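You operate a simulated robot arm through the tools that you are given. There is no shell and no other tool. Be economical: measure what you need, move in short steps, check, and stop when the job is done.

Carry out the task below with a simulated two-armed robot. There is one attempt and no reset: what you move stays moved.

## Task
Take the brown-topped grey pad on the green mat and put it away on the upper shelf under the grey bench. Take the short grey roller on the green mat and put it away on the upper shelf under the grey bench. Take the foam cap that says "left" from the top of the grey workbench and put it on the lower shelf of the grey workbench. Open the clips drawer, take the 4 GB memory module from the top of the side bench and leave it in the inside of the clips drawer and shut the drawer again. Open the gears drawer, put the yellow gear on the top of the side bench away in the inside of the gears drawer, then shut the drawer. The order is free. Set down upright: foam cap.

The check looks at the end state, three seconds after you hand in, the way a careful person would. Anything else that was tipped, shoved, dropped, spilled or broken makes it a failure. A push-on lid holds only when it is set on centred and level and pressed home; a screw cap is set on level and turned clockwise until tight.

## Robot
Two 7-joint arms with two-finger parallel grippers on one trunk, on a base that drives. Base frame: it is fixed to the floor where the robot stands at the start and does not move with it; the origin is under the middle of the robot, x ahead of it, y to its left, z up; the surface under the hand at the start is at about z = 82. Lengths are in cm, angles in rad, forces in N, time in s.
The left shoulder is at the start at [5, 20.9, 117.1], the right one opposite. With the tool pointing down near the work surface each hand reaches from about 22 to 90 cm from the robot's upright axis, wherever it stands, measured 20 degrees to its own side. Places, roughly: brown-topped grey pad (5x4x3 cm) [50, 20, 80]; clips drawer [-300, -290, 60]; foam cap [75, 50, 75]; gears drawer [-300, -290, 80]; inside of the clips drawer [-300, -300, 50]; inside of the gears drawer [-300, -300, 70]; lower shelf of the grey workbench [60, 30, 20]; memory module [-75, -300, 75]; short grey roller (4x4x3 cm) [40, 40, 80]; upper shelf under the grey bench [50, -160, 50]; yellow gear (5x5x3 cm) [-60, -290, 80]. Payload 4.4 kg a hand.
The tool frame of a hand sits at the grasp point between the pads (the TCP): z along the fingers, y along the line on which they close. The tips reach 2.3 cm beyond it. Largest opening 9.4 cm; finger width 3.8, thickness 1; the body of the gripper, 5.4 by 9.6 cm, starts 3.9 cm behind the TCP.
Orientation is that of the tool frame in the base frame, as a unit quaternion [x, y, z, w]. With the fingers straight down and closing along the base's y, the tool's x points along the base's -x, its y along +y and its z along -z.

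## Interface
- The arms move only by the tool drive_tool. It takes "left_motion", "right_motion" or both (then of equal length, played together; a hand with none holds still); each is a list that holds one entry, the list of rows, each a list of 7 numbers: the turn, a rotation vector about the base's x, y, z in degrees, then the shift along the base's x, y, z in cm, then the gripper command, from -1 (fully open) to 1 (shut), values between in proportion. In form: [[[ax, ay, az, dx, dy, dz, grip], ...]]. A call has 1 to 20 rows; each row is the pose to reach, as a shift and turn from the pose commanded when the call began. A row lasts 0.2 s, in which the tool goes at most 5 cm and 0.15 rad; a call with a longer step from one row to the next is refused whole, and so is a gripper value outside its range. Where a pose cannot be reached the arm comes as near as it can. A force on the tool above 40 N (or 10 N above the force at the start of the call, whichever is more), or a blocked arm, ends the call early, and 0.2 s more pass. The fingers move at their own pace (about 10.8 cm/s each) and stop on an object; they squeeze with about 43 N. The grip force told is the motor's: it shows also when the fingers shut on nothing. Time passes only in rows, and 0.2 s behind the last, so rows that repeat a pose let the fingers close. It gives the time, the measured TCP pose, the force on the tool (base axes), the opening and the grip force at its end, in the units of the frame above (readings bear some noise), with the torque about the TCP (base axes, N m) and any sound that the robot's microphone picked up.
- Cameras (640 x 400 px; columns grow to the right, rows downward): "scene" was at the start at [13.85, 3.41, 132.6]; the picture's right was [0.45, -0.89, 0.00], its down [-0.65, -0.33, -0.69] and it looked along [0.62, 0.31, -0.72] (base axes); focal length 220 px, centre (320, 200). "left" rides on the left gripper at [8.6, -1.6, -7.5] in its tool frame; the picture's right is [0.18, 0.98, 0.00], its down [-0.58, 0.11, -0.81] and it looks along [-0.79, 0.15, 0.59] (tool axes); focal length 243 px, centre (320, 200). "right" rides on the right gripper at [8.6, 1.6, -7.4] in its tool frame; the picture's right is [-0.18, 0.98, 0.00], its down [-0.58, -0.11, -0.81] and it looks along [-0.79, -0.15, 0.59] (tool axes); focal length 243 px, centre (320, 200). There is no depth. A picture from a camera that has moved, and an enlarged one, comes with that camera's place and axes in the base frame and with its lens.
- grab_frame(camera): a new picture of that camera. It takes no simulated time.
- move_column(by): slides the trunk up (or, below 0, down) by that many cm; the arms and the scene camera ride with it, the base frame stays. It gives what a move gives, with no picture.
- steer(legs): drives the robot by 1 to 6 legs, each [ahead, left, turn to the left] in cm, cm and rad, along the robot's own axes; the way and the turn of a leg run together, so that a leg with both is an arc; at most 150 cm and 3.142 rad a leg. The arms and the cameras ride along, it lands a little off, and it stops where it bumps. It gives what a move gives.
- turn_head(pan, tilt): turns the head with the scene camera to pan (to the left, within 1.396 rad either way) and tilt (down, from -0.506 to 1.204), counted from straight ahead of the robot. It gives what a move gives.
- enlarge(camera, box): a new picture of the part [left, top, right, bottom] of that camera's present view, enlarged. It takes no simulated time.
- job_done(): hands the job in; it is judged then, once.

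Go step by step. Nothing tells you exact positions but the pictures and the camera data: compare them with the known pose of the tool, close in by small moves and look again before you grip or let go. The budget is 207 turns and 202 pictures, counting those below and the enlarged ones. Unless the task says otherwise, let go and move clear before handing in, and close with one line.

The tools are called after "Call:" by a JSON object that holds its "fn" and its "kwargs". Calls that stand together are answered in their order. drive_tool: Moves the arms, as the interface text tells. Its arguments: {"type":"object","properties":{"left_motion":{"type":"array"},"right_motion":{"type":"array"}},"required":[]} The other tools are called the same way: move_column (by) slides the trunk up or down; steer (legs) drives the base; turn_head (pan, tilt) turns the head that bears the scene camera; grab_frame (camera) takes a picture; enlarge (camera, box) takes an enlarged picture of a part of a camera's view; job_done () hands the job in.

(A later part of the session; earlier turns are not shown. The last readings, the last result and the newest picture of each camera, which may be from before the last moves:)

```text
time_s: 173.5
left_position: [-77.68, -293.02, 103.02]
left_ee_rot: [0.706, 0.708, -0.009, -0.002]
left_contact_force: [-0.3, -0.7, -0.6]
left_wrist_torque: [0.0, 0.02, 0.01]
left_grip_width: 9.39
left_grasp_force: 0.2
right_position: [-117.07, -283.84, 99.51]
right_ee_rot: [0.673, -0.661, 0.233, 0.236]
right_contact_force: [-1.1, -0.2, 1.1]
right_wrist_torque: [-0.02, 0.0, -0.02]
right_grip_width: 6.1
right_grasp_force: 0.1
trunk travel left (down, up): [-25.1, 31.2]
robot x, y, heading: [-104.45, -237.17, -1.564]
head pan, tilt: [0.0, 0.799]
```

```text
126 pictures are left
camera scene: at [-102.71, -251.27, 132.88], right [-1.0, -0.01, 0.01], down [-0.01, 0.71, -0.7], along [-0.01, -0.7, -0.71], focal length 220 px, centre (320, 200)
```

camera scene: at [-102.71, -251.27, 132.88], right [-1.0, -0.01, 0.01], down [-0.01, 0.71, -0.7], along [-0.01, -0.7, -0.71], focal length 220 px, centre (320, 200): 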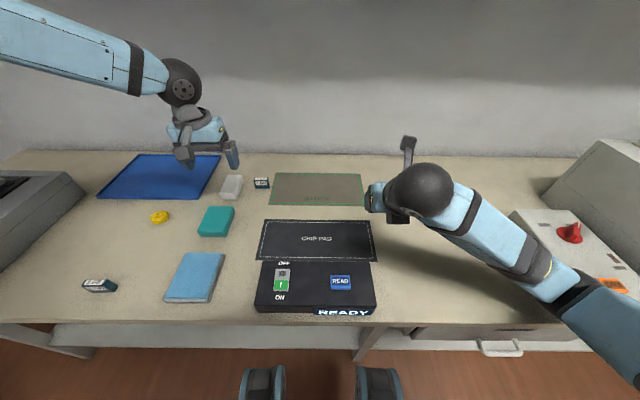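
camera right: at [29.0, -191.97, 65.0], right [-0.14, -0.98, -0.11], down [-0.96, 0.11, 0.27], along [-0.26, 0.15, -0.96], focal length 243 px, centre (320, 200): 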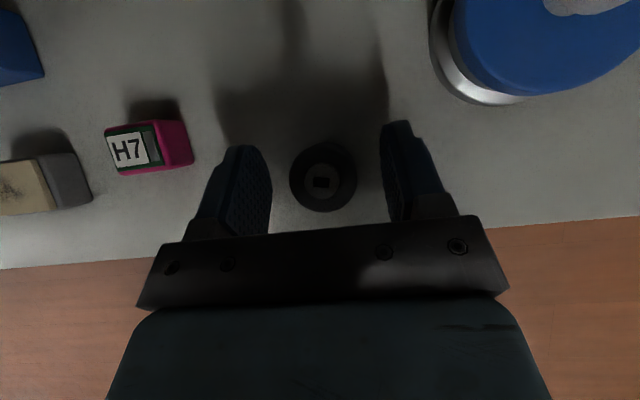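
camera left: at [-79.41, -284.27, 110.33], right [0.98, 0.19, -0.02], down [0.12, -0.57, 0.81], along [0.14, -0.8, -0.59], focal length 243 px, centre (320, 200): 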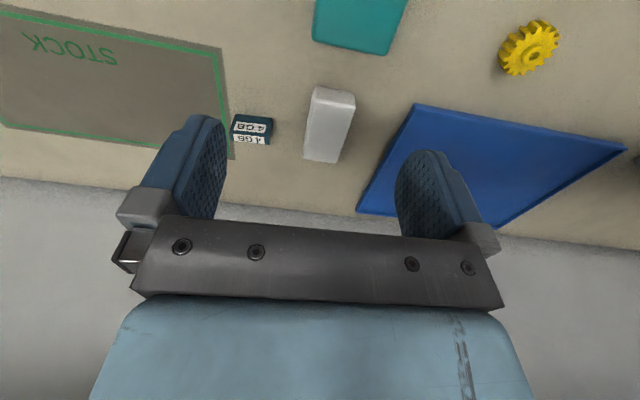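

The module is at about (-84.4, -307), with the white block's near side at x ≈ -77. I narrow the fingers to 7 cm and hover above it.

Call:
{"fn": "drive_tool", "kwargs": {"left_motion": [[[0, 0, 0, -2, -3, 0, -0.5], [0, 0, 0, -4, -6, 0, -0.5], [0, 0, 0, -6, -9, -2, -0.5], [0, 0, 0, -6.7, -12, -5, -0.5], [0, 0, 0, -6.7, -14, -8, -0.5]]]}}

Call:
{"fn": "grab_frame", "kwargs": {"camera": "left"}}

Call:
{"fn": "enlarge", "kwargs": {"camera": "scene", "box": [160, 100, 340, 230]}}

```text
time_s: 174.7
left_position: [-78.61, -301.04, 98.73]
left_ee_rot: [0.705, 0.709, -0.009, -0.001]
left_contact_force: [1.0, 0.8, 1.5]
left_wrist_torque: [-0.03, 0.01, 0.03]
left_grip_width: 7.05
left_grasp_force: 0.1
left hand out of reach, approached as far as the arm can: row 3, 4, 5
right_position: [-117.03, -283.8, 99.48]
right_ee_rot: [0.674, -0.66, 0.234, 0.234]
right_contact_force: [-0.3, 0.5, -0.9]
right_wrist_torque: [0.01, 0.02, 0.02]
right_grip_width: 6.1
right_grasp_force: 0.1
trunk travel left (down, up): [-25.1, 31.2]
robot x, y, heading: [-104.3, -236.84, -1.569]
head pan, tilt: [0.0, 0.799]
```

```text
125 pictures are left
camera left: at [-80.26, -292.43, 106.1], right [0.98, 0.19, -0.02], down [0.12, -0.57, 0.81], along [0.14, -0.8, -0.58], focal length 243 px, centre (320, 200)
```

left: 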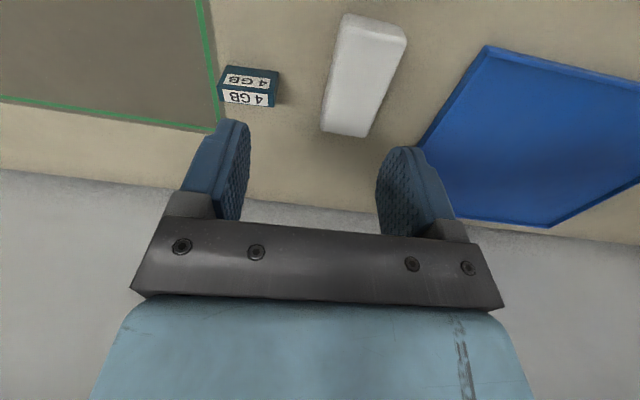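

```text
3.08 times, centred on (250, 165) of scene
camera zoom: at [-102.72, -251.28, 132.88], right [-1.0, -0.01, 0.01], down [-0.01, 0.71, -0.7], along [-0.01, -0.7, -0.71], focal length 678 px, centre (535, 308)
```

zoom: 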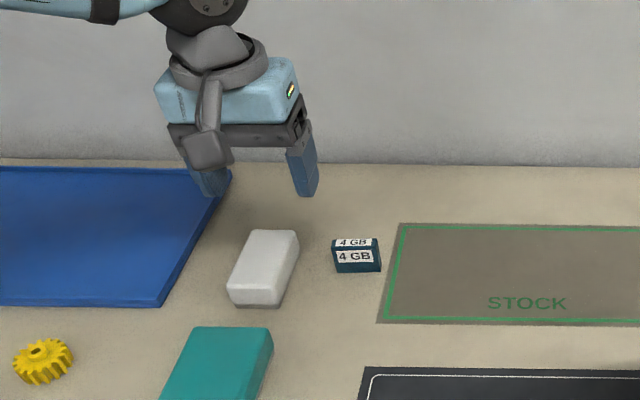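

The left arm can't reach this far inward. I stretch the right arm out of the way, then shift the robot 15 cm right so the module lies well on the left arm's side.

Call:
{"fn": "drive_tool", "kwargs": {"right_motion": [[[0, 0, 0, -1, -1, 2, -0.3], [0, 0, 0, -2, -3, 4, -0.3], [0, 0, 0, -4, -5, 6, -0.3], [0, 0, 0, -6, -7, 8, -0.3], [0, 0, 0, -8, -9, 10, -0.3], [0, 0, 0, -10, -11, 10, -0.3], [0, 0, 0, -12, -13, 10, -0.3]]], "left_motion": [[[0, 0, 0, 0, 0, 1, -0.5], [0, 0, 0, 0, 1, 2, -0.5], [0, 0, 0, 0, 2, 3, -0.5], [0, 0, 0, 0, 3, 4, -0.5], [0, 0, 0, 0, 4, 5, -0.5], [0, 0, 0, 0, 4, 5, -0.5], [0, 0, 0, 0, 4, 5, -0.5]]]}}

Call:
{"fn": "steer", "kwargs": {"legs": [[0, -16, 0]]}}

Call:
{"fn": "grab_frame", "kwargs": {"camera": "left"}}

Call:
{"fn": "grab_frame", "kwargs": {"camera": "scene"}}

```text
time_s: 176.3
left_position: [-79.87, -297.32, 103.54]
left_ee_rot: [0.705, 0.709, 0.0, 0.002]
left_contact_force: [0.0, -0.2, 0.7]
left_wrist_torque: [0.04, -0.02, 0.01]
left_grip_width: 7.05
left_grasp_force: 0.0
right_position: [-130.13, -297.61, 108.84]
right_ee_rot: [0.674, -0.663, 0.237, 0.226]
right_contact_force: [0.1, -1.0, 0.9]
right_wrist_torque: [0.0, 0.06, -0.02]
right_grip_width: 6.11
right_grasp_force: 0.0
trunk travel left (down, up): [-25.1, 31.2]
robot x, y, heading: [-104.62, -236.96, -1.568]
head pan, tilt: [0.0, 0.799]
```

```text
time_s: 177.7
left_position: [-86.95, -296.98, 103.67]
left_ee_rot: [0.705, 0.709, -0.004, 0.001]
left_contact_force: [0.2, 0.3, 0.6]
left_wrist_torque: [0.01, -0.02, -0.01]
left_grip_width: 7.05
left_grasp_force: 0.0
right_position: [-136.23, -297.15, 108.68]
right_ee_rot: [0.678, -0.659, 0.238, 0.223]
right_contact_force: [-0.2, -0.3, -0.8]
right_wrist_torque: [0.01, -0.02, -0.01]
right_grip_width: 6.12
right_grasp_force: 0.0
trunk travel left (down, up): [-25.1, 31.2]
robot x, y, heading: [-112.1, -236.9, -1.562]
head pan, tilt: [0.0, 0.799]
stopped in leg 1: the robot was blocked; the commanded pose is now the measured one
```

```text
123 pictures are left
camera left: at [-88.78, -288.38, 111.1], right [0.98, 0.19, -0.01], down [0.12, -0.58, 0.81], along [0.15, -0.8, -0.59], focal length 243 px, centre (320, 200)
```

left: 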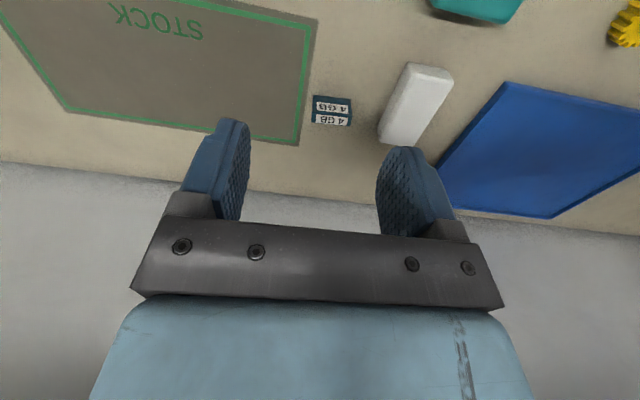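

```text
122 pictures are left
camera scene: at [-111.2, -251.67, 132.85], right [-1.0, -0.01, 0.01], down [-0.01, 0.71, -0.7], along [0.0, -0.7, -0.71], focal length 220 px, centre (320, 200)
```

scene: 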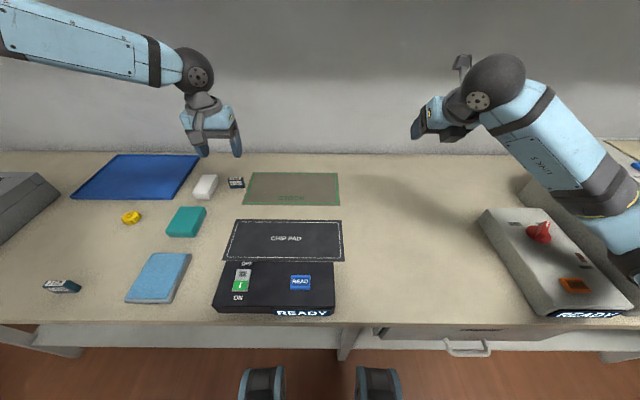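

Stopped again after 8 cm, likely the right elbow near the printer; nothing has moved. The module is now 28 cm to the left side; I try the reach.

Call:
{"fn": "drive_tool", "kwargs": {"left_motion": [[[0, 0, 0, 1, -3, 0, -0.5], [0, 0, 0, 2, -6, -2, -0.5], [0, 0, 0, 2.7, -9, -5, -0.5], [0, 0, 0, 2.7, -9.6, -8, -0.5]]]}}

Call:
{"fn": "grab_frame", "kwargs": {"camera": "left"}}

```text
time_s: 178.7
left_position: [-82.27, -304.29, 96.89]
left_ee_rot: [0.706, 0.708, -0.004, 0.0]
left_contact_force: [0.0, 0.4, 0.0]
left_wrist_torque: [-0.01, 0.0, -0.02]
left_grip_width: 7.05
left_grasp_force: 0.0
left hand out of reach, approached as far as the arm can: row 3, 4
right_position: [-136.33, -297.24, 108.56]
right_ee_rot: [0.679, -0.658, 0.237, 0.222]
right_contact_force: [0.2, 0.6, -0.3]
right_wrist_torque: [-0.01, -0.01, 0.04]
right_grip_width: 6.11
right_grasp_force: 0.1
trunk travel left (down, up): [-25.1, 31.2]
robot x, y, heading: [-112.03, -236.88, -1.562]
head pan, tilt: [0.0, 0.799]
```

```text
121 pictures are left
camera left: at [-84.01, -295.64, 104.35], right [0.98, 0.19, -0.01], down [0.12, -0.57, 0.81], along [0.15, -0.8, -0.59], focal length 243 px, centre (320, 200)
```

left: 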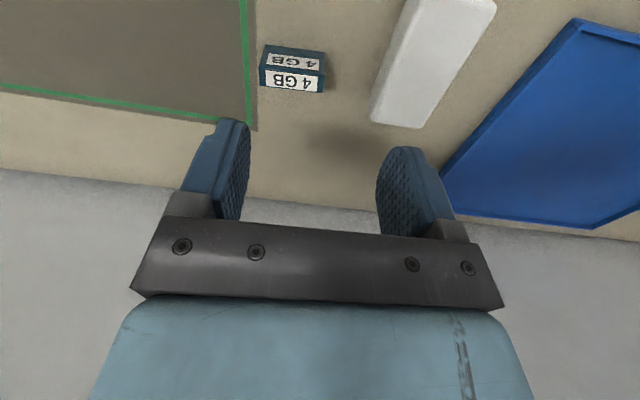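

Nearly there but at the reach limit. I tilt the left hand 15° forward, which extends the reach, and go on.

Call:
{"fn": "drive_tool", "kwargs": {"left_motion": [[[-5, 0, 0, 0, 0, 0, -0.5], [-10, 0, 0, 0, 0, 0, -0.5], [-15, 0, 0, -1, -1, -1, -0.5], [-15, 0, 0, -1.9, -2.2, -4, -0.5]]]}}

Call:
{"fn": "grab_frame", "kwargs": {"camera": "left"}}

Call:
{"fn": "enlarge", "kwargs": {"camera": "scene", "box": [120, 60, 300, 230]}}

```text
time_s: 179.7
left_position: [-83.44, -305.29, 94.09]
left_ee_rot: [0.699, 0.702, -0.098, 0.093]
left_contact_force: [-0.3, 0.4, -0.6]
left_wrist_torque: [0.0, -0.01, -0.05]
left_grip_width: 7.03
left_grasp_force: 0.0
left hand out of reach, approached as far as the arm can: row 4
right_position: [-136.24, -297.21, 108.58]
right_ee_rot: [0.679, -0.659, 0.237, 0.222]
right_contact_force: [-0.7, -0.5, 0.1]
right_wrist_torque: [-0.01, -0.01, -0.02]
right_grip_width: 6.1
right_grasp_force: 0.0
trunk travel left (down, up): [-25.1, 31.2]
robot x, y, heading: [-112.11, -237.05, -1.563]
head pan, tilt: [0.0, 0.799]
```

```text
120 pictures are left
camera left: at [-85.13, -294.98, 98.92], right [0.98, 0.18, -0.06], down [0.12, -0.34, 0.93], along [0.15, -0.92, -0.36], focal length 243 px, centre (320, 200)
```

left: 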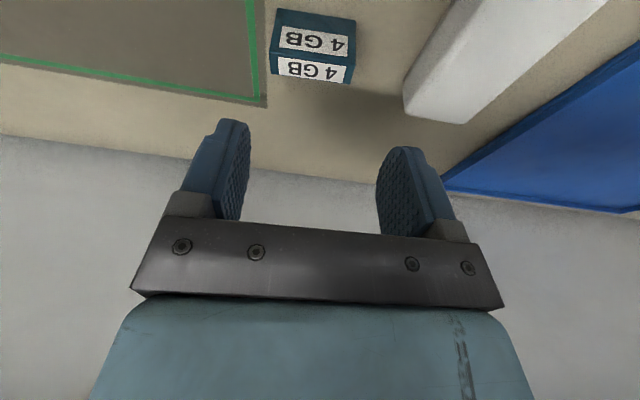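

```text
2.35 times, centred on (210, 145) of scene
camera zoom: at [-111.15, -251.75, 132.8], right [-1.0, -0.01, 0.01], down [-0.01, 0.72, -0.7], along [0.0, -0.7, -0.72], focal length 519 px, centre (579, 329)
```

zoom: 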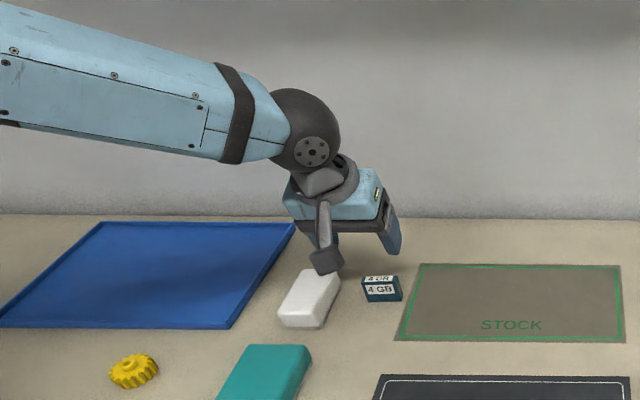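

I'll use the trunk to go the last 9 cm down. First I raise the right hand so its forearm stays clear of the devices.

Call:
{"fn": "drive_tool", "kwargs": {"right_motion": [[[0, 0, 0, 1, 0, 3, -0.3], [0, 0, 0, 2, 0, 6, -0.3], [0, 0, 0, 3, 0, 9, -0.3], [0, 0, 0, 4, 0, 12, -0.3], [0, 0, 0, 5, 0, 15, -0.3]]], "left_motion": [[[0, 0, 0, -0.2, 0, 0, -0.5], [0, 0, 0, -0.4, 0, 0, -0.5], [0, 0, 0, -0.6, 0, 0, -0.5], [0, 0, 0, -0.6, 0, 0, -0.5], [0, 0, 0, -0.6, 0, 0, -0.5]]]}}

Call:
{"fn": "turn_head", "kwargs": {"pan": -0.6, "tilt": 0.6}}

Call:
{"fn": "grab_frame", "kwargs": {"camera": "scene"}}

```text
time_s: 180.9
left_position: [-84.28, -305.1, 94.25]
left_ee_rot: [0.699, 0.703, -0.095, 0.095]
left_contact_force: [0.9, 0.4, -0.1]
left_wrist_torque: [0.02, -0.02, 0.02]
left_grip_width: 7.06
left_grasp_force: 0.2
left hand out of reach, approached as far as the arm can: row 3, 4, 5
right_position: [-131.93, -297.31, 123.26]
right_ee_rot: [0.677, -0.66, 0.238, 0.221]
right_contact_force: [0.6, -0.5, -0.4]
right_wrist_torque: [-0.03, 0.02, 0.01]
right_grip_width: 6.12
right_grasp_force: 0.1
trunk travel left (down, up): [-25.1, 31.2]
robot x, y, heading: [-112.27, -236.86, -1.566]
head pan, tilt: [0.0, 0.799]
```

```text
time_s: 181.9
left_position: [-84.31, -305.23, 94.36]
left_ee_rot: [0.699, 0.703, -0.093, 0.094]
left_contact_force: [0.6, 0.5, 0.9]
left_wrist_torque: [-0.02, 0.0, -0.02]
left_grip_width: 7.05
left_grasp_force: 0.1
right_position: [-131.98, -297.45, 123.15]
right_ee_rot: [0.678, -0.66, 0.238, 0.22]
right_contact_force: [0.5, 0.9, 0.4]
right_wrist_torque: [0.02, 0.02, -0.01]
right_grip_width: 6.09
right_grasp_force: 0.0
trunk travel left (down, up): [-25.1, 31.2]
robot x, y, heading: [-112.21, -236.97, -1.564]
head pan, tilt: [-0.6, 0.6]
```

```text
118 pictures are left
camera scene: at [-116.96, -251.25, 134.45], right [-0.83, 0.56, 0.0], down [0.32, 0.47, -0.82], along [-0.46, -0.68, -0.57], focal length 220 px, centre (320, 200)
```

scene: 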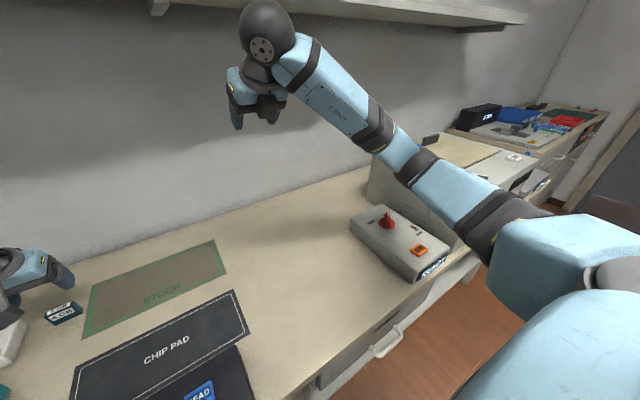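

The right arm has room. I lower the trunk 5 cm and adjust the left hand forward.

Call:
{"fn": "move_column", "kwargs": {"by": -5}}

Call:
{"fn": "drive_tool", "kwargs": {"left_motion": [[[0, 0, 0, 0, -0.7, 0, -0.5], [0, 0, 0, 0, -1.5, 0, -0.5]]]}}

Call:
{"fn": "grab_frame", "kwargs": {"camera": "left"}}

```text
time_s: 182.8
left_position: [-84.36, -305.15, 89.4]
left_ee_rot: [0.699, 0.702, -0.094, 0.095]
left_contact_force: [0.6, 0.4, -0.3]
left_wrist_torque: [-0.01, -0.05, 0.02]
left_grip_width: 7.07
left_grasp_force: 0.0
right_position: [-131.92, -297.39, 118.29]
right_ee_rot: [0.678, -0.659, 0.238, 0.219]
right_contact_force: [0.8, 0.0, 0.4]
right_wrist_torque: [0.0, -0.01, -0.04]
right_grip_width: 6.13
right_grasp_force: 0.0
trunk travel left (down, up): [-20.1, 36.2]
robot x, y, heading: [-112.17, -236.82, -1.564]
head pan, tilt: [-0.6, 0.6]
```

```text
time_s: 183.4
left_position: [-83.66, -306.09, 89.75]
left_ee_rot: [0.7, 0.702, -0.095, 0.094]
left_contact_force: [0.4, 0.4, -0.6]
left_wrist_torque: [-0.01, 0.0, -0.02]
left_grip_width: 7.05
left_grasp_force: 0.1
left hand out of reach, approached as far as the arm can: row 1, 2
right_position: [-132.02, -297.38, 118.21]
right_ee_rot: [0.678, -0.66, 0.238, 0.219]
right_contact_force: [-0.6, -0.4, 0.0]
right_wrist_torque: [-0.01, 0.04, 0.01]
right_grip_width: 6.11
right_grasp_force: 0.1
trunk travel left (down, up): [-20.1, 36.2]
robot x, y, heading: [-111.99, -236.5, -1.565]
head pan, tilt: [-0.6, 0.6]
```

```text
117 pictures are left
camera left: at [-85.5, -295.81, 94.62], right [0.98, 0.18, -0.05], down [0.11, -0.35, 0.93], along [0.15, -0.92, -0.36], focal length 243 px, centre (320, 200)
```

left: 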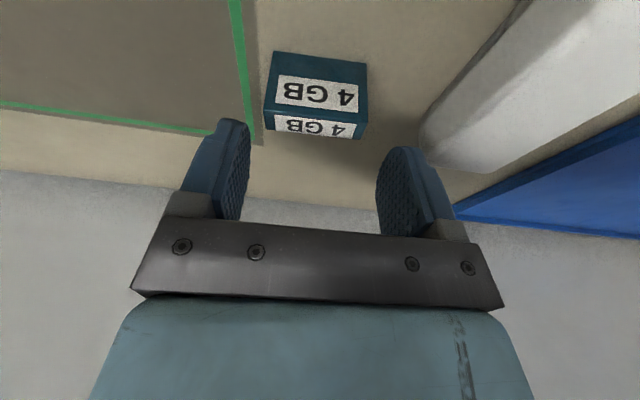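

The module (about 4 cm tall, 2 cm thick) is centred near (-84.4, -306.8). I shift slightly, lower the trunk 4.4 cm and check.

Call:
{"fn": "drive_tool", "kwargs": {"left_motion": [[[0, 0, 0, -0.4, 0, 0, -0.5], [0, 0, 0, -0.8, 0, 0, -0.5]]]}}

Call:
{"fn": "move_column", "kwargs": {"by": -4.4}}

Call:
{"fn": "grab_frame", "kwargs": {"camera": "left"}}

```text
time_s: 184.0
left_position: [-84.25, -305.77, 89.91]
left_ee_rot: [0.699, 0.703, -0.095, 0.094]
left_contact_force: [0.3, 0.3, 0.6]
left_wrist_torque: [0.03, -0.03, 0.01]
left_grip_width: 7.06
left_grasp_force: 0.0
left hand out of reach, approached as far as the arm can: row 2
right_position: [-132.03, -297.43, 118.2]
right_ee_rot: [0.678, -0.66, 0.238, 0.22]
right_contact_force: [-0.5, 0.1, 0.3]
right_wrist_torque: [0.02, -0.03, 0.04]
right_grip_width: 6.07
right_grasp_force: 0.0
trunk travel left (down, up): [-20.1, 36.2]
robot x, y, heading: [-111.99, -236.91, -1.566]
head pan, tilt: [-0.6, 0.6]
```

```text
time_s: 184.8
left_position: [-84.42, -305.76, 86.71]
left_ee_rot: [0.698, 0.702, -0.101, 0.1]
left_contact_force: [-0.7, 15.5, 18.6]
left_wrist_torque: [0.66, -0.74, 0.74]
left_grip_width: 7.05
left_grasp_force: 0.0
right_position: [-131.91, -297.06, 114.04]
right_ee_rot: [0.678, -0.659, 0.24, 0.221]
right_contact_force: [0.8, 0.0, 0.7]
right_wrist_torque: [-0.01, -0.04, -0.01]
right_grip_width: 6.11
right_grasp_force: 0.1
trunk travel left (down, up): [-15.8, 40.6]
robot x, y, heading: [-111.7, -236.72, -1.566]
head pan, tilt: [-0.6, 0.6]
stopped: the force on the tool passed its limit at 47 N (the readings are from after the stop); the commanded pose is now the measured one
```

```text
116 pictures are left
camera left: at [-86.08, -295.45, 91.44], right [0.98, 0.18, -0.05], down [0.11, -0.33, 0.94], along [0.15, -0.93, -0.35], focal length 243 px, centre (320, 200)
```

left: 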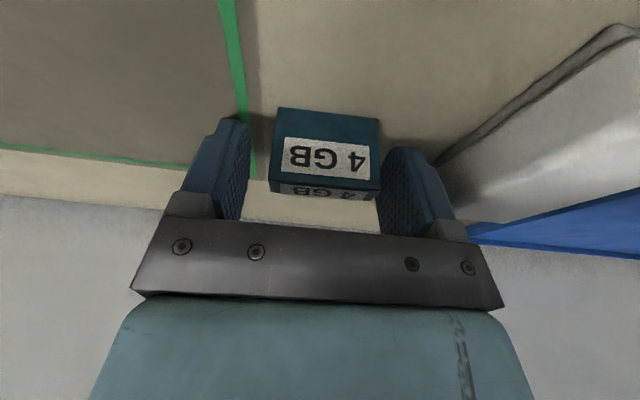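

A finger on the +x side touched something, probably the white block. I raise the trunk and look carefully before going on.

Call:
{"fn": "move_column", "kwargs": {"by": 3}}

Call:
{"fn": "turn_head", "kwargs": {"pan": 0.4, "tilt": 0.7}}

Call:
{"fn": "enlarge", "kwargs": {"camera": "scene", "box": [240, 80, 400, 200]}}

Call:
{"fn": "grab_frame", "kwargs": {"camera": "left"}}

```text
time_s: 185.6
left_position: [-84.2, -306.14, 89.21]
left_ee_rot: [0.699, 0.702, -0.097, 0.097]
left_contact_force: [0.2, -0.2, -0.5]
left_wrist_torque: [0.0, 0.0, 0.01]
left_grip_width: 7.06
left_grasp_force: 0.0
right_position: [-131.97, -297.39, 116.67]
right_ee_rot: [0.678, -0.661, 0.237, 0.219]
right_contact_force: [0.6, -0.8, -0.2]
right_wrist_torque: [-0.01, 0.0, 0.02]
right_grip_width: 6.12
right_grasp_force: 0.1
trunk travel left (down, up): [-18.8, 37.6]
robot x, y, heading: [-111.97, -237.1, -1.564]
head pan, tilt: [-0.6, 0.6]
```

```text
time_s: 186.8
left_position: [-84.16, -306.08, 89.16]
left_ee_rot: [0.699, 0.702, -0.099, 0.098]
left_contact_force: [-0.3, -0.1, 0.2]
left_wrist_torque: [-0.03, 0.01, -0.01]
left_grip_width: 7.05
left_grasp_force: 0.1
right_position: [-131.94, -297.29, 116.8]
right_ee_rot: [0.677, -0.661, 0.238, 0.22]
right_contact_force: [0.4, 0.7, 1.0]
right_wrist_torque: [-0.01, 0.0, 0.01]
right_grip_width: 6.11
right_grasp_force: 0.1
trunk travel left (down, up): [-18.8, 37.6]
robot x, y, heading: [-111.64, -236.85, -1.564]
head pan, tilt: [0.4, 0.7]
```

```text
3.33 times, centred on (320, 140) of scene
camera zoom: at [-108.65, -251.72, 127.25], right [-0.92, -0.39, 0.0], down [-0.25, 0.59, -0.77], along [0.3, -0.7, -0.64], focal length 735 px, centre (320, 400)
```

zoom: 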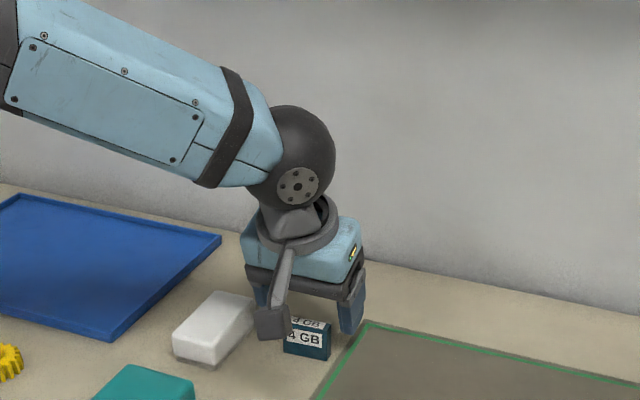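

```text
114 pictures are left
camera left: at [-86.0, -295.73, 94.02], right [0.98, 0.18, -0.05], down [0.11, -0.34, 0.94], along [0.15, -0.92, -0.35], focal length 243 px, centre (320, 200)
```

left: 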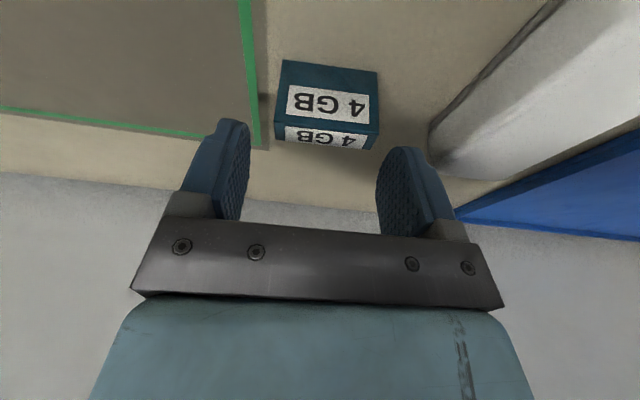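

On reflection the contact height (86.7 minus 2.7) suggests the bench top itself is near z = 84, and the module's centre is nearer, about y = -305. Nothing appears displaced. I move back 0.9 cm, lower to 87.1, and close.

Call:
{"fn": "drive_tool", "kwargs": {"left_motion": [[[0, 0, 0, -0.1, 0.5, 0, -0.5], [0, 0, 0, -0.3, 0.9, 0, -0.5]]]}}

Call:
{"fn": "move_column", "kwargs": {"by": -2.1}}

Call:
{"fn": "grab_frame", "kwargs": {"camera": "left"}}

```text
time_s: 187.4
left_position: [-84.44, -305.18, 89.21]
left_ee_rot: [0.698, 0.702, -0.098, 0.098]
left_contact_force: [0.9, 0.6, -0.1]
left_wrist_torque: [0.01, 0.02, 0.0]
left_grip_width: 7.03
left_grasp_force: 0.1
right_position: [-131.85, -297.4, 116.92]
right_ee_rot: [0.678, -0.66, 0.238, 0.22]
right_contact_force: [0.1, 0.6, 0.0]
right_wrist_torque: [0.01, -0.01, -0.03]
right_grip_width: 6.13
right_grasp_force: 0.2
trunk travel left (down, up): [-18.8, 37.6]
robot x, y, heading: [-112.05, -237.03, -1.564]
head pan, tilt: [0.4, 0.7]
```

```text
time_s: 188.1
left_position: [-84.6, -305.21, 87.22]
left_ee_rot: [0.698, 0.702, -0.098, 0.098]
left_contact_force: [-0.1, -0.8, -0.3]
left_wrist_torque: [0.0, -0.04, 0.0]
left_grip_width: 7.05
left_grasp_force: 0.1
right_position: [-131.93, -297.27, 114.94]
right_ee_rot: [0.678, -0.66, 0.239, 0.22]
right_contact_force: [-0.6, -0.7, 0.7]
right_wrist_torque: [0.0, 0.01, 0.01]
right_grip_width: 6.1
right_grasp_force: 0.0
trunk travel left (down, up): [-16.7, 39.7]
robot x, y, heading: [-112.19, -236.82, -1.567]
head pan, tilt: [0.4, 0.7]
```

```text
113 pictures are left
camera left: at [-86.3, -294.85, 91.93], right [0.98, 0.18, -0.05], down [0.11, -0.34, 0.94], along [0.15, -0.92, -0.35], focal length 243 px, centre (320, 200)
```

left: 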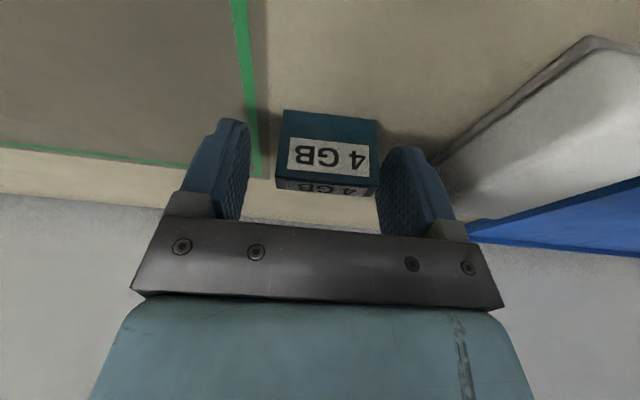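

The module is about 0.6 cm off-centre toward +x. I shift, then close.

Call:
{"fn": "drive_tool", "kwargs": {"left_motion": [[[0, 0, 0, 0.3, 0, 0, -0.5], [0, 0, 0, 0.6, 0, 0, -0.5], [0, 0, 0, 0.6, 0, 0, -0.3], [0, 0, 0, 0.6, 0, 0, 0], [0, 0, 0, 0.6, 0, 0, 0.3], [0, 0, 0, 0.6, 0, 0, 0.7], [0, 0, 0, 0.6, 0, 0, 1], [0, 0, 0, 0.6, 0, 0, 1]]]}}

Call:
{"fn": "move_column", "kwargs": {"by": 4}}

Call:
{"fn": "grab_frame", "kwargs": {"camera": "left"}}

```text
time_s: 189.9
left_position: [-83.92, -305.17, 87.16]
left_ee_rot: [0.698, 0.702, -0.098, 0.098]
left_contact_force: [0.1, 0.1, 0.8]
left_wrist_torque: [-0.01, 0.04, -0.01]
left_grip_width: 4.51
left_grasp_force: 42.9
right_position: [-132.0, -297.41, 114.73]
right_ee_rot: [0.677, -0.661, 0.238, 0.22]
right_contact_force: [-0.2, 0.4, 0.0]
right_wrist_torque: [-0.02, 0.01, 0.01]
right_grip_width: 6.11
right_grasp_force: 0.1
trunk travel left (down, up): [-16.7, 39.7]
robot x, y, heading: [-112.09, -237.01, -1.566]
head pan, tilt: [0.4, 0.7]
```

```text
time_s: 190.7
left_position: [-83.89, -305.18, 91.22]
left_ee_rot: [0.698, 0.702, -0.099, 0.098]
left_contact_force: [0.4, -0.1, 0.0]
left_wrist_torque: [-0.01, -0.03, -0.03]
left_grip_width: 4.5
left_grasp_force: 43.2
right_position: [-131.93, -297.46, 118.82]
right_ee_rot: [0.678, -0.66, 0.237, 0.22]
right_contact_force: [-0.4, 1.2, 0.5]
right_wrist_torque: [-0.01, -0.01, -0.02]
right_grip_width: 6.1
right_grasp_force: 0.0
trunk travel left (down, up): [-20.7, 35.7]
robot x, y, heading: [-111.8, -237.06, -1.565]
head pan, tilt: [0.4, 0.7]
```

```text
112 pictures are left
camera left: at [-85.67, -294.93, 95.9], right [0.98, 0.18, -0.05], down [0.11, -0.34, 0.93], along [0.15, -0.92, -0.35], focal length 243 px, centre (320, 200)
```

left: 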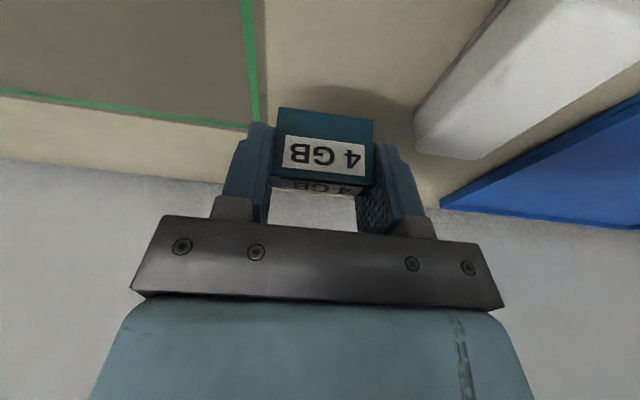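

The module is held. I raise it, draw it back toward the robot, back off, and drive toward the drawer cabinet.

Call:
{"fn": "drive_tool", "kwargs": {"left_motion": [[[0, 0, 0, 0, 1, 3, 1], [0, 0, 0, 1, 3, 6, 1], [0, 0, 0, 2, 6, 8, 1], [0, 0, 0, 4, 9, 10, 1], [0, 0, 0, 6, 13, 10, 1], [0, 0, 0, 8, 17, 10, 1], [0, 0, 0, 10, 21, 10, 1], [0, 0, 0, 11, 25, 10, 1]]], "right_motion": [[[0, 0, 0, 0, 2, 0, -1], [0, 0, 0, 0, 4, 0, -1], [0, 0, 0, 0, 6, 0, -1], [0, 0, 0, 0, 8, 0, -1], [0, 0, 0, 0, 10, 0, -1], [0, 0, 0, 0, 12, 0, -1], [0, 0, 0, 0, 14, 0, -1], [0, 0, 0, 0, 16, 0, -1]]]}}

Call:
{"fn": "steer", "kwargs": {"legs": [[-28, 0, 0], [0, -90, 0]]}}

Call:
{"fn": "turn_head", "kwargs": {"pan": -0.7, "tilt": 0.6}}

Call:
{"fn": "grab_frame", "kwargs": {"camera": "scene"}}

```text
time_s: 192.5
left_position: [-72.72, -280.2, 101.46]
left_ee_rot: [0.698, 0.702, -0.1, 0.098]
left_contact_force: [0.1, -0.3, 0.8]
left_wrist_torque: [-0.03, 0.03, 0.02]
left_grip_width: 4.5
left_grasp_force: 43.0
right_position: [-131.76, -281.12, 118.89]
right_ee_rot: [0.678, -0.659, 0.239, 0.22]
right_contact_force: [0.8, -0.4, -0.4]
right_wrist_torque: [-0.03, -0.02, 0.03]
right_grip_width: 9.4
right_grasp_force: 0.0
trunk travel left (down, up): [-20.7, 35.7]
robot x, y, heading: [-112.15, -237.08, -1.562]
head pan, tilt: [0.4, 0.7]
```

```text
time_s: 202.4
left_position: [-163.04, -253.06, 101.33]
left_ee_rot: [0.693, 0.707, -0.099, 0.099]
left_contact_force: [0.1, -0.3, 1.1]
left_wrist_torque: [-0.02, -0.01, 0.0]
left_grip_width: 4.5
left_grasp_force: 43.3
right_position: [-222.2, -254.79, 118.95]
right_ee_rot: [0.683, -0.655, 0.24, 0.218]
right_contact_force: [0.1, 0.0, 0.7]
right_wrist_torque: [0.01, 0.0, 0.01]
right_grip_width: 9.39
right_grasp_force: 0.1
trunk travel left (down, up): [-20.7, 35.7]
robot x, y, heading: [-203.28, -210.14, -1.55]
head pan, tilt: [0.4, 0.7]
```

```text
time_s: 203.7
left_position: [-163.0, -252.94, 101.24]
left_ee_rot: [0.692, 0.708, -0.097, 0.099]
left_contact_force: [-0.6, -0.5, -0.3]
left_wrist_torque: [0.02, -0.03, -0.01]
left_grip_width: 4.49
left_grasp_force: 42.9
right_position: [-222.09, -254.87, 118.75]
right_ee_rot: [0.683, -0.655, 0.239, 0.218]
right_contact_force: [0.3, 0.4, -0.4]
right_wrist_torque: [0.01, 0.04, 0.03]
right_grip_width: 9.43
right_grasp_force: 0.1
trunk travel left (down, up): [-20.7, 35.7]
robot x, y, heading: [-202.92, -209.71, -1.55]
head pan, tilt: [-0.7, 0.6]
```

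```text
111 pictures are left
camera scene: at [-208.38, -224.0, 130.01], right [-0.78, 0.63, 0.0], down [0.35, 0.44, -0.83], along [-0.52, -0.64, -0.56], focal length 220 px, centre (320, 200)
```

scene: 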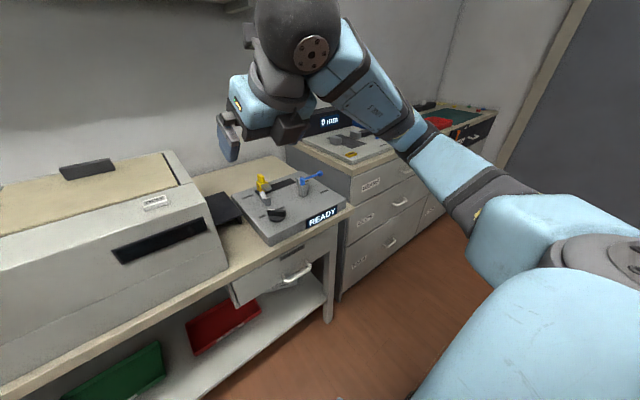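

The cabinet is close. I continue 70 cm to the right and look at it head-on.

Call:
{"fn": "steer", "kwargs": {"legs": [[-8, 0, -0.02], [0, -72, 0]]}}

Call:
{"fn": "turn_head", "kwargs": {"pan": -0.2, "tilt": 0.7}}

Call:
{"fn": "grab_frame", "kwargs": {"camera": "scene"}}

```text
time_s: 211.2
left_position: [-237.12, -246.02, 101.39]
left_ee_rot: [0.701, 0.7, -0.099, 0.097]
left_contact_force: [0.2, -1.1, -0.5]
left_wrist_torque: [0.03, -0.02, 0.01]
left_grip_width: 4.51
left_grasp_force: 43.1
right_position: [-296.24, -246.35, 118.83]
right_ee_rot: [0.675, -0.662, 0.238, 0.221]
right_contact_force: [0.6, -0.6, 0.8]
right_wrist_torque: [0.01, 0.01, 0.01]
right_grip_width: 9.39
right_grasp_force: 0.2
trunk travel left (down, up): [-20.7, 35.7]
robot x, y, heading: [-276.07, -202.4, -1.57]
head pan, tilt: [-0.7, 0.6]
```

```text
time_s: 212.2
left_position: [-237.08, -245.97, 101.27]
left_ee_rot: [0.702, 0.699, -0.098, 0.097]
left_contact_force: [-0.6, 0.0, -0.1]
left_wrist_torque: [0.0, 0.01, 0.0]
left_grip_width: 4.5
left_grasp_force: 43.3
right_position: [-296.29, -246.36, 118.92]
right_ee_rot: [0.676, -0.662, 0.237, 0.22]
right_contact_force: [-0.2, 0.0, -0.5]
right_wrist_torque: [0.03, -0.03, -0.01]
right_grip_width: 9.38
right_grasp_force: 0.0
trunk travel left (down, up): [-20.7, 35.7]
robot x, y, heading: [-276.09, -201.9, -1.57]
head pan, tilt: [-0.201, 0.7]
```

```text
110 pictures are left
camera scene: at [-277.86, -217.49, 129.15], right [-0.98, 0.2, 0.0], down [0.13, 0.63, -0.77], along [-0.15, -0.75, -0.64], focal length 220 px, centre (320, 200)
```

scene: 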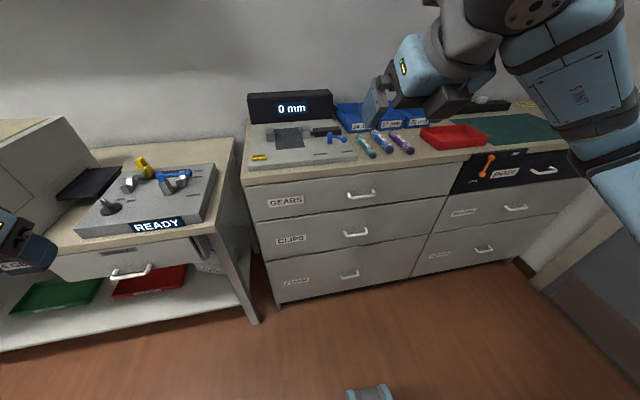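

The GEARS handle is at about (-304, -274, 81) and the CLIPS handle at (-304, -274, 60.5). I turn the right hand to point straight at the drawers with vertical closing.

Call:
{"fn": "drive_tool", "kwargs": {"right_motion": [[[-3.2, 6.4, 3.0, 0, 0, -1, -1], [-6.5, 12.8, 6.1, -1, 0, -3, -1], [-9.7, 19.2, 9.1, -2, 0, -5, -1], [-13, 25.6, 12.1, -3, 0, -7, -1], [-16.2, 32, 15.2, -4, 0, -9, -1], [-19.5, 38.4, 18.2, -5, 0, -11, -1], [-22.7, 44.9, 21.2, -6, 0, -13, -1], [-26, 51.3, 24.2, -7, 0, -15, -1], [-29.2, 57.7, 27.3, -8, 0, -17, -1], [-32.5, 64.1, 30.3, -8, 0, -19, -1], [-35.7, 70.5, 33.3, -8, 0, -20, -1], [-39, 76.9, 36.4, -8, 0, -22, -1], [-42.2, 83.3, 39.4, -8, 0, -24, -1]]]}}

Call:
{"fn": "grab_frame", "kwargs": {"camera": "scene"}}

Call:
{"fn": "grab_frame", "kwargs": {"camera": "right"}}

```text
time_s: 215.0
left_position: [-237.06, -246.05, 101.18]
left_ee_rot: [0.702, 0.699, -0.099, 0.096]
left_contact_force: [0.0, -0.6, -0.7]
left_wrist_torque: [-0.01, -0.02, 0.0]
left_grip_width: 4.47
left_grasp_force: 42.8
right_position: [-290.78, -245.8, 100.04]
right_ee_rot: [0.709, -0.004, -0.006, 0.705]
right_contact_force: [0.0, -0.2, 0.0]
right_wrist_torque: [0.04, -0.01, -0.04]
right_grip_width: 9.42
right_grasp_force: 0.0
right hand out of reach, approached as far as the arm can: row 4, 5, 6, 7, 8, 9, 10, 11, 12, 13
trunk travel left (down, up): [-20.7, 35.7]
robot x, y, heading: [-276.18, -202.45, -1.572]
head pan, tilt: [-0.201, 0.7]
```

```text
109 pictures are left
camera scene: at [-277.74, -217.53, 129.14], right [-0.98, 0.2, 0.0], down [0.13, 0.63, -0.76], along [-0.15, -0.75, -0.64], focal length 220 px, centre (320, 200)
```

scene: 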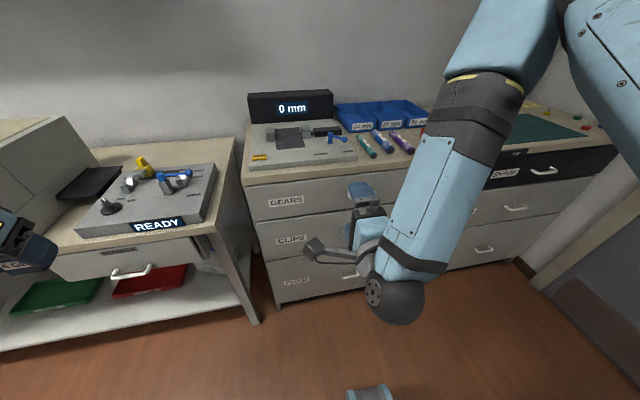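

```text
108 pictures are left
camera right: at [-281.87, -238.58, 101.74], right [-0.18, 0.0, 0.98], down [-0.57, 0.81, -0.1], along [-0.8, -0.58, -0.15], focal length 243 px, centre (320, 200)
```

right: 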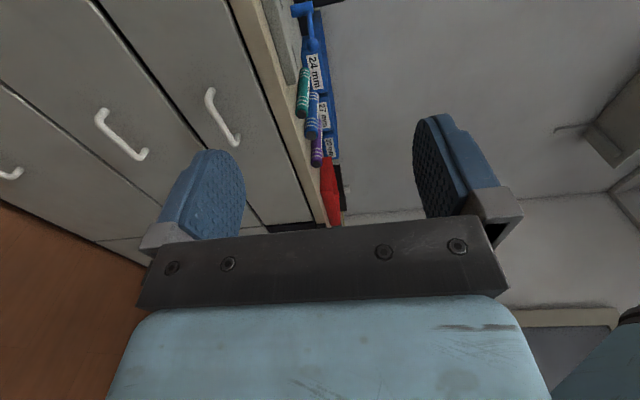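

Orientation reached, and the handle estimates agree. I lower the trunk 20 cm and bring the hand in front of the CLIPS handle.

Call:
{"fn": "move_column", "kwargs": {"by": -20}}

Call:
{"fn": "drive_tool", "kwargs": {"right_motion": [[[0, 0, 0, -2, -1, -3, -1], [0, 0, 0, -4, -2, -6, -1], [0, 0, 0, -6, -3, -9, -1], [0, 0, 0, -8, -4, -12, -1], [0, 0, 0, -10, -6, -15, -1], [0, 0, 0, -12, -8, -17, -1], [0, 0, 0, -13.4, -10, -19, -1], [0, 0, 0, -13.4, -13, -19, -1]]]}}

Call:
{"fn": "grab_frame", "kwargs": {"camera": "right"}}

Call:
{"fn": "grab_frame", "kwargs": {"camera": "scene"}}

```text
time_s: 217.1
left_position: [-237.06, -246.04, 81.52]
left_ee_rot: [0.701, 0.7, -0.099, 0.098]
left_contact_force: [0.0, -0.3, -1.0]
left_wrist_torque: [0.0, 0.01, 0.03]
left_grip_width: 4.5
left_grasp_force: 42.9
right_position: [-290.77, -245.94, 80.07]
right_ee_rot: [0.71, -0.006, -0.006, 0.704]
right_contact_force: [0.0, 0.4, -0.1]
right_wrist_torque: [0.01, 0.01, -0.05]
right_grip_width: 9.38
right_grasp_force: 0.0
trunk travel left (down, up): [-0.7, 55.7]
robot x, y, heading: [-276.16, -202.27, -1.569]
head pan, tilt: [-0.201, 0.7]
```

```text
time_s: 218.9
left_position: [-237.05, -246.0, 81.44]
left_ee_rot: [0.701, 0.699, -0.099, 0.097]
left_contact_force: [0.1, -1.0, 0.0]
left_wrist_torque: [0.01, 0.02, -0.02]
left_grip_width: 4.51
left_grasp_force: 42.5
right_position: [-287.33, -248.24, 74.56]
right_ee_rot: [0.711, -0.006, -0.008, 0.703]
right_contact_force: [-0.3, 0.2, 0.7]
right_wrist_torque: [0.0, -0.02, 0.02]
right_grip_width: 9.4
right_grasp_force: 0.1
right hand out of reach, approached as far as the arm can: row 1, 2, 3, 4, 5, 6, 7, 8
trunk travel left (down, up): [-0.7, 55.7]
robot x, y, heading: [-275.98, -201.88, -1.57]
head pan, tilt: [-0.201, 0.7]
```

```text
107 pictures are left
camera right: at [-278.39, -240.99, 76.28], right [-0.18, -0.01, 0.98], down [-0.56, 0.82, -0.1], along [-0.8, -0.57, -0.15], focal length 243 px, centre (320, 200)
```

right: 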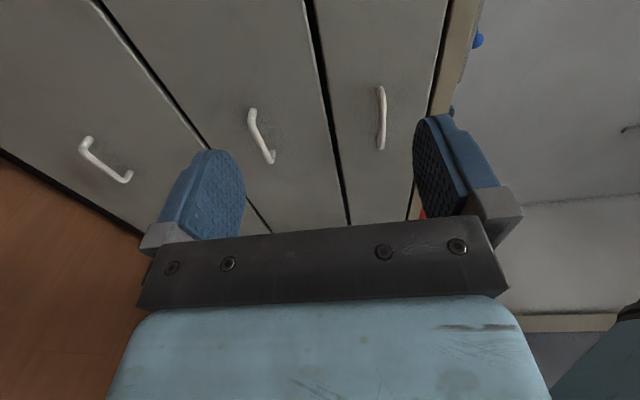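

```text
106 pictures are left
camera scene: at [-277.86, -217.47, 109.15], right [-0.98, 0.2, 0.0], down [0.13, 0.63, -0.77], along [-0.15, -0.75, -0.64], focal length 220 px, centre (320, 200)
```

scene: 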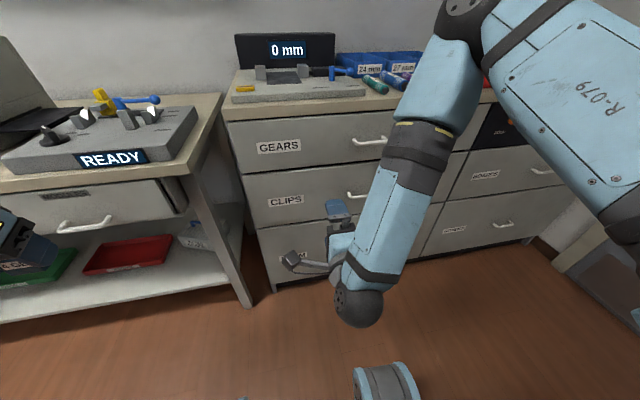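

The arm is stuck with the hand fully level. Since the bar is horizontal, I can come at it pitched 35° downward; I pitch the hand and try again.

Call:
{"fn": "drive_tool", "kwargs": {"right_motion": [[[7, 0, 0, 0, 0, 0, -1], [14, 0, 0, 0, 0, 0, -1], [21, 0, 0, 0, 0, 0, -1], [28, 0, 0, 0, 0, 0, -1], [35, 0, 0, 0, 0, 0, -1], [35, 0, 0, -2, -1, 0, -1], [35, 0, 0, -4, -2, 0, -1], [35, 0, 0, -6, -3, 0, -1], [35, 0, 0, -8, -4, 0, -1], [35, 0, 0, -10, -5, -2, -1], [35, 0, 0, -12, -6, -4, -1], [35, 0, 0, -14, -7, -6, -1], [35, 0, 0, -16, -8, -8, -1]]]}}

Call:
{"fn": "grab_frame", "kwargs": {"camera": "scene"}}

```text
time_s: 221.7
left_position: [-237.11, -245.98, 81.22]
left_ee_rot: [0.701, 0.699, -0.1, 0.098]
left_contact_force: [0.9, 0.0, -0.6]
left_wrist_torque: [-0.03, 0.01, -0.02]
left_grip_width: 4.49
left_grasp_force: 42.7
right_position: [-302.38, -256.9, 68.4]
right_ee_rot: [0.889, -0.009, -0.015, 0.457]
right_contact_force: [-0.5, 0.0, 0.2]
right_wrist_torque: [0.0, 0.01, 0.03]
right_grip_width: 9.4
right_grasp_force: 0.1
right hand out of reach, approached as far as the arm can: row 12, 13
trunk travel left (down, up): [-0.7, 55.7]
robot x, y, heading: [-276.12, -202.31, -1.572]
head pan, tilt: [-0.201, 0.7]
```

```text
105 pictures are left
camera scene: at [-277.83, -217.48, 109.14], right [-0.98, 0.2, 0.0], down [0.13, 0.63, -0.77], along [-0.15, -0.75, -0.64], focal length 220 px, centre (320, 200)
```

scene: 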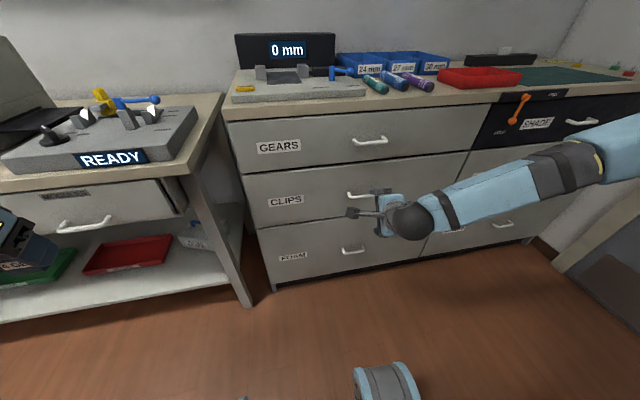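

The arm took a better posture with the elbow out to the right. I check the handle from the right camera.

Call:
{"fn": "grab_frame", "kwargs": {"camera": "right"}}

Call:
{"fn": "enlarge", "kwargs": {"camera": "scene", "box": [220, 110, 440, 270]}}

```text
104 pictures are left
camera right: at [-293.37, -252.01, 73.93], right [-0.19, -0.57, 0.8], down [-0.55, 0.74, 0.39], along [-0.81, -0.37, -0.45], focal length 243 px, centre (320, 200)
```

right: 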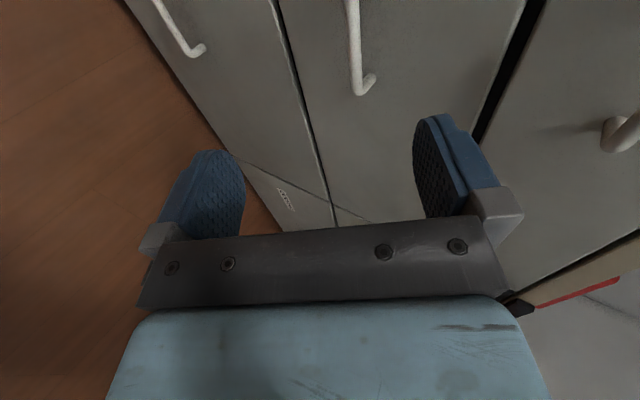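

```text
2.50 times, centred on (330, 190) of scene
camera zoom: at [-277.83, -217.48, 109.14], right [-0.98, 0.2, 0.0], down [0.13, 0.63, -0.77], along [-0.15, -0.75, -0.64], focal length 551 px, centre (295, 225)
```

zoom: 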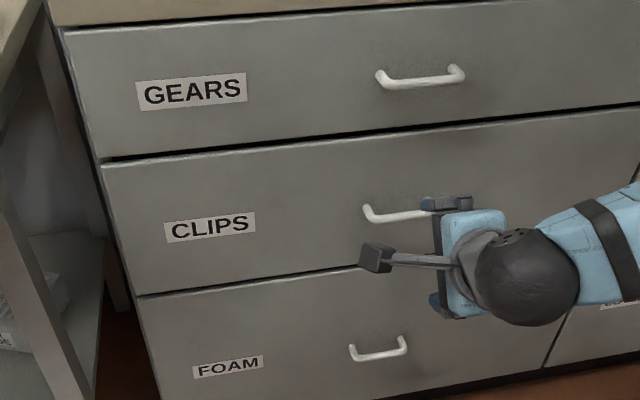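

The bar stands about 3 cm off the face. I flatten the pitch to ~20° and line up 9 cm before the CLIPS bar, with a narrower opening.

Call:
{"fn": "drive_tool", "kwargs": {"right_motion": [[[-4, 0, 0, 0, 0, -1, -0.6], [-8, 0, 0, -0.5, -2, -2, -0.2], [-12, 0, 0, -1, -4, -3, 0], [-15, 0, 0, -1.9, -7, -4.4, 0]]]}}

Call:
{"fn": "grab_frame", "kwargs": {"camera": "right"}}

Call:
{"fn": "grab_frame", "kwargs": {"camera": "scene"}}

```text
time_s: 222.7
left_position: [-237.2, -245.95, 81.31]
left_ee_rot: [0.701, 0.7, -0.1, 0.098]
left_contact_force: [0.2, 0.5, 0.1]
left_wrist_torque: [0.0, -0.02, -0.01]
left_grip_width: 4.5
left_grasp_force: 43.0
right_position: [-296.83, -265.91, 70.72]
right_ee_rot: [0.838, -0.022, -0.029, 0.545]
right_contact_force: [0.5, 0.1, 0.3]
right_wrist_torque: [-0.04, -0.03, 0.02]
right_grip_width: 4.69
right_grasp_force: 0.1
right hand out of reach, approached as far as the arm can: row 1, 2, 3, 4
trunk travel left (down, up): [-0.7, 55.7]
robot x, y, heading: [-276.22, -202.44, -1.574]
head pan, tilt: [-0.201, 0.7]
```

```text
102 pictures are left
camera right: at [-287.48, -260.36, 75.1], right [-0.19, -0.39, 0.9], down [-0.52, 0.82, 0.24], along [-0.83, -0.43, -0.35], focal length 243 px, centre (320, 200)
```

right: 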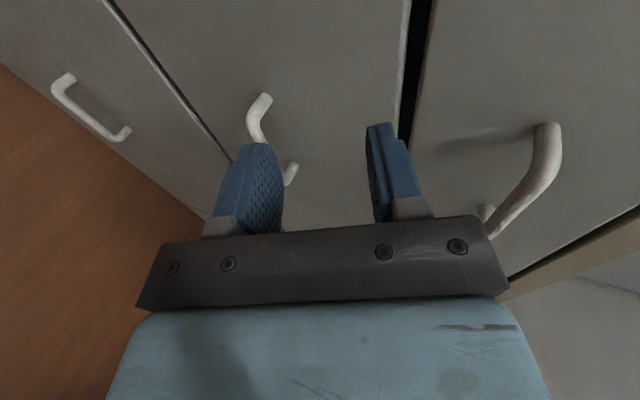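

```text
101 pictures are left
camera scene: at [-277.89, -217.48, 109.15], right [-0.98, 0.2, 0.0], down [0.13, 0.63, -0.76], along [-0.15, -0.75, -0.64], focal length 220 px, centre (320, 200)
```

scene: 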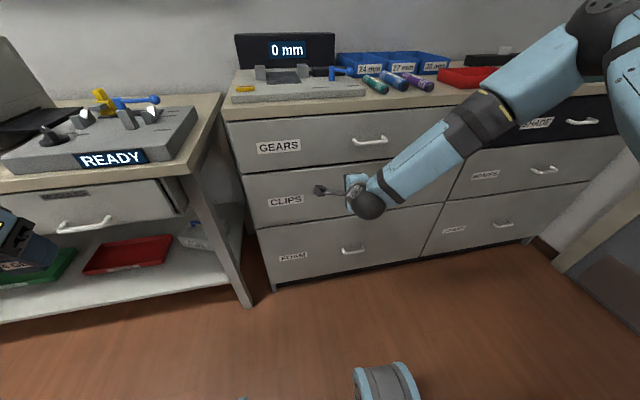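

The wrist limit pushes it off. I try pitch 30° with the hand yawed 20° so the fingers point a bit leftward, in line with the forearm.

Call:
{"fn": "drive_tool", "kwargs": {"right_motion": [[[4, 0, 6, 0, 1, 0, 0], [8, 0, 12, -1, 2, 0, 0], [10, 0, 18, -2, 2, -1, 0], [10, 0, 22, -4, 2, -3, 0], [10, 0, 22, -6, 2, -5, 0], [10, 0, 22, -7.5, 1, -6.5, 0]]]}}

Call:
{"fn": "grab_frame", "kwargs": {"camera": "right"}}

```text
time_s: 224.1
left_position: [-237.22, -246.01, 81.4]
left_ee_rot: [0.701, 0.699, -0.099, 0.098]
left_contact_force: [-0.8, 0.1, -0.9]
left_wrist_torque: [-0.02, 0.02, 0.0]
left_grip_width: 4.49
left_grasp_force: 42.7
right_position: [-304.07, -265.06, 64.3]
right_ee_rot: [0.871, 0.142, 0.074, 0.465]
right_contact_force: [-0.4, 0.3, 0.5]
right_wrist_torque: [-0.01, -0.02, -0.01]
right_grip_width: 4.69
right_grasp_force: 0.0
right hand out of reach, approached as far as the arm can: row 1
trunk travel left (down, up): [-0.7, 55.7]
robot x, y, heading: [-276.33, -202.31, -1.569]
head pan, tilt: [-0.201, 0.7]
```

```text
100 pictures are left
camera right: at [-297.43, -257.24, 69.8], right [0.0, -0.58, 0.82], down [-0.78, 0.51, 0.36], along [-0.62, -0.64, -0.45], focal length 243 px, centre (320, 200)
```

right: 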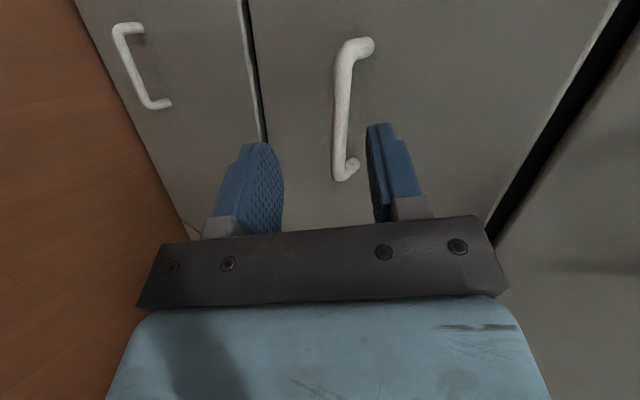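

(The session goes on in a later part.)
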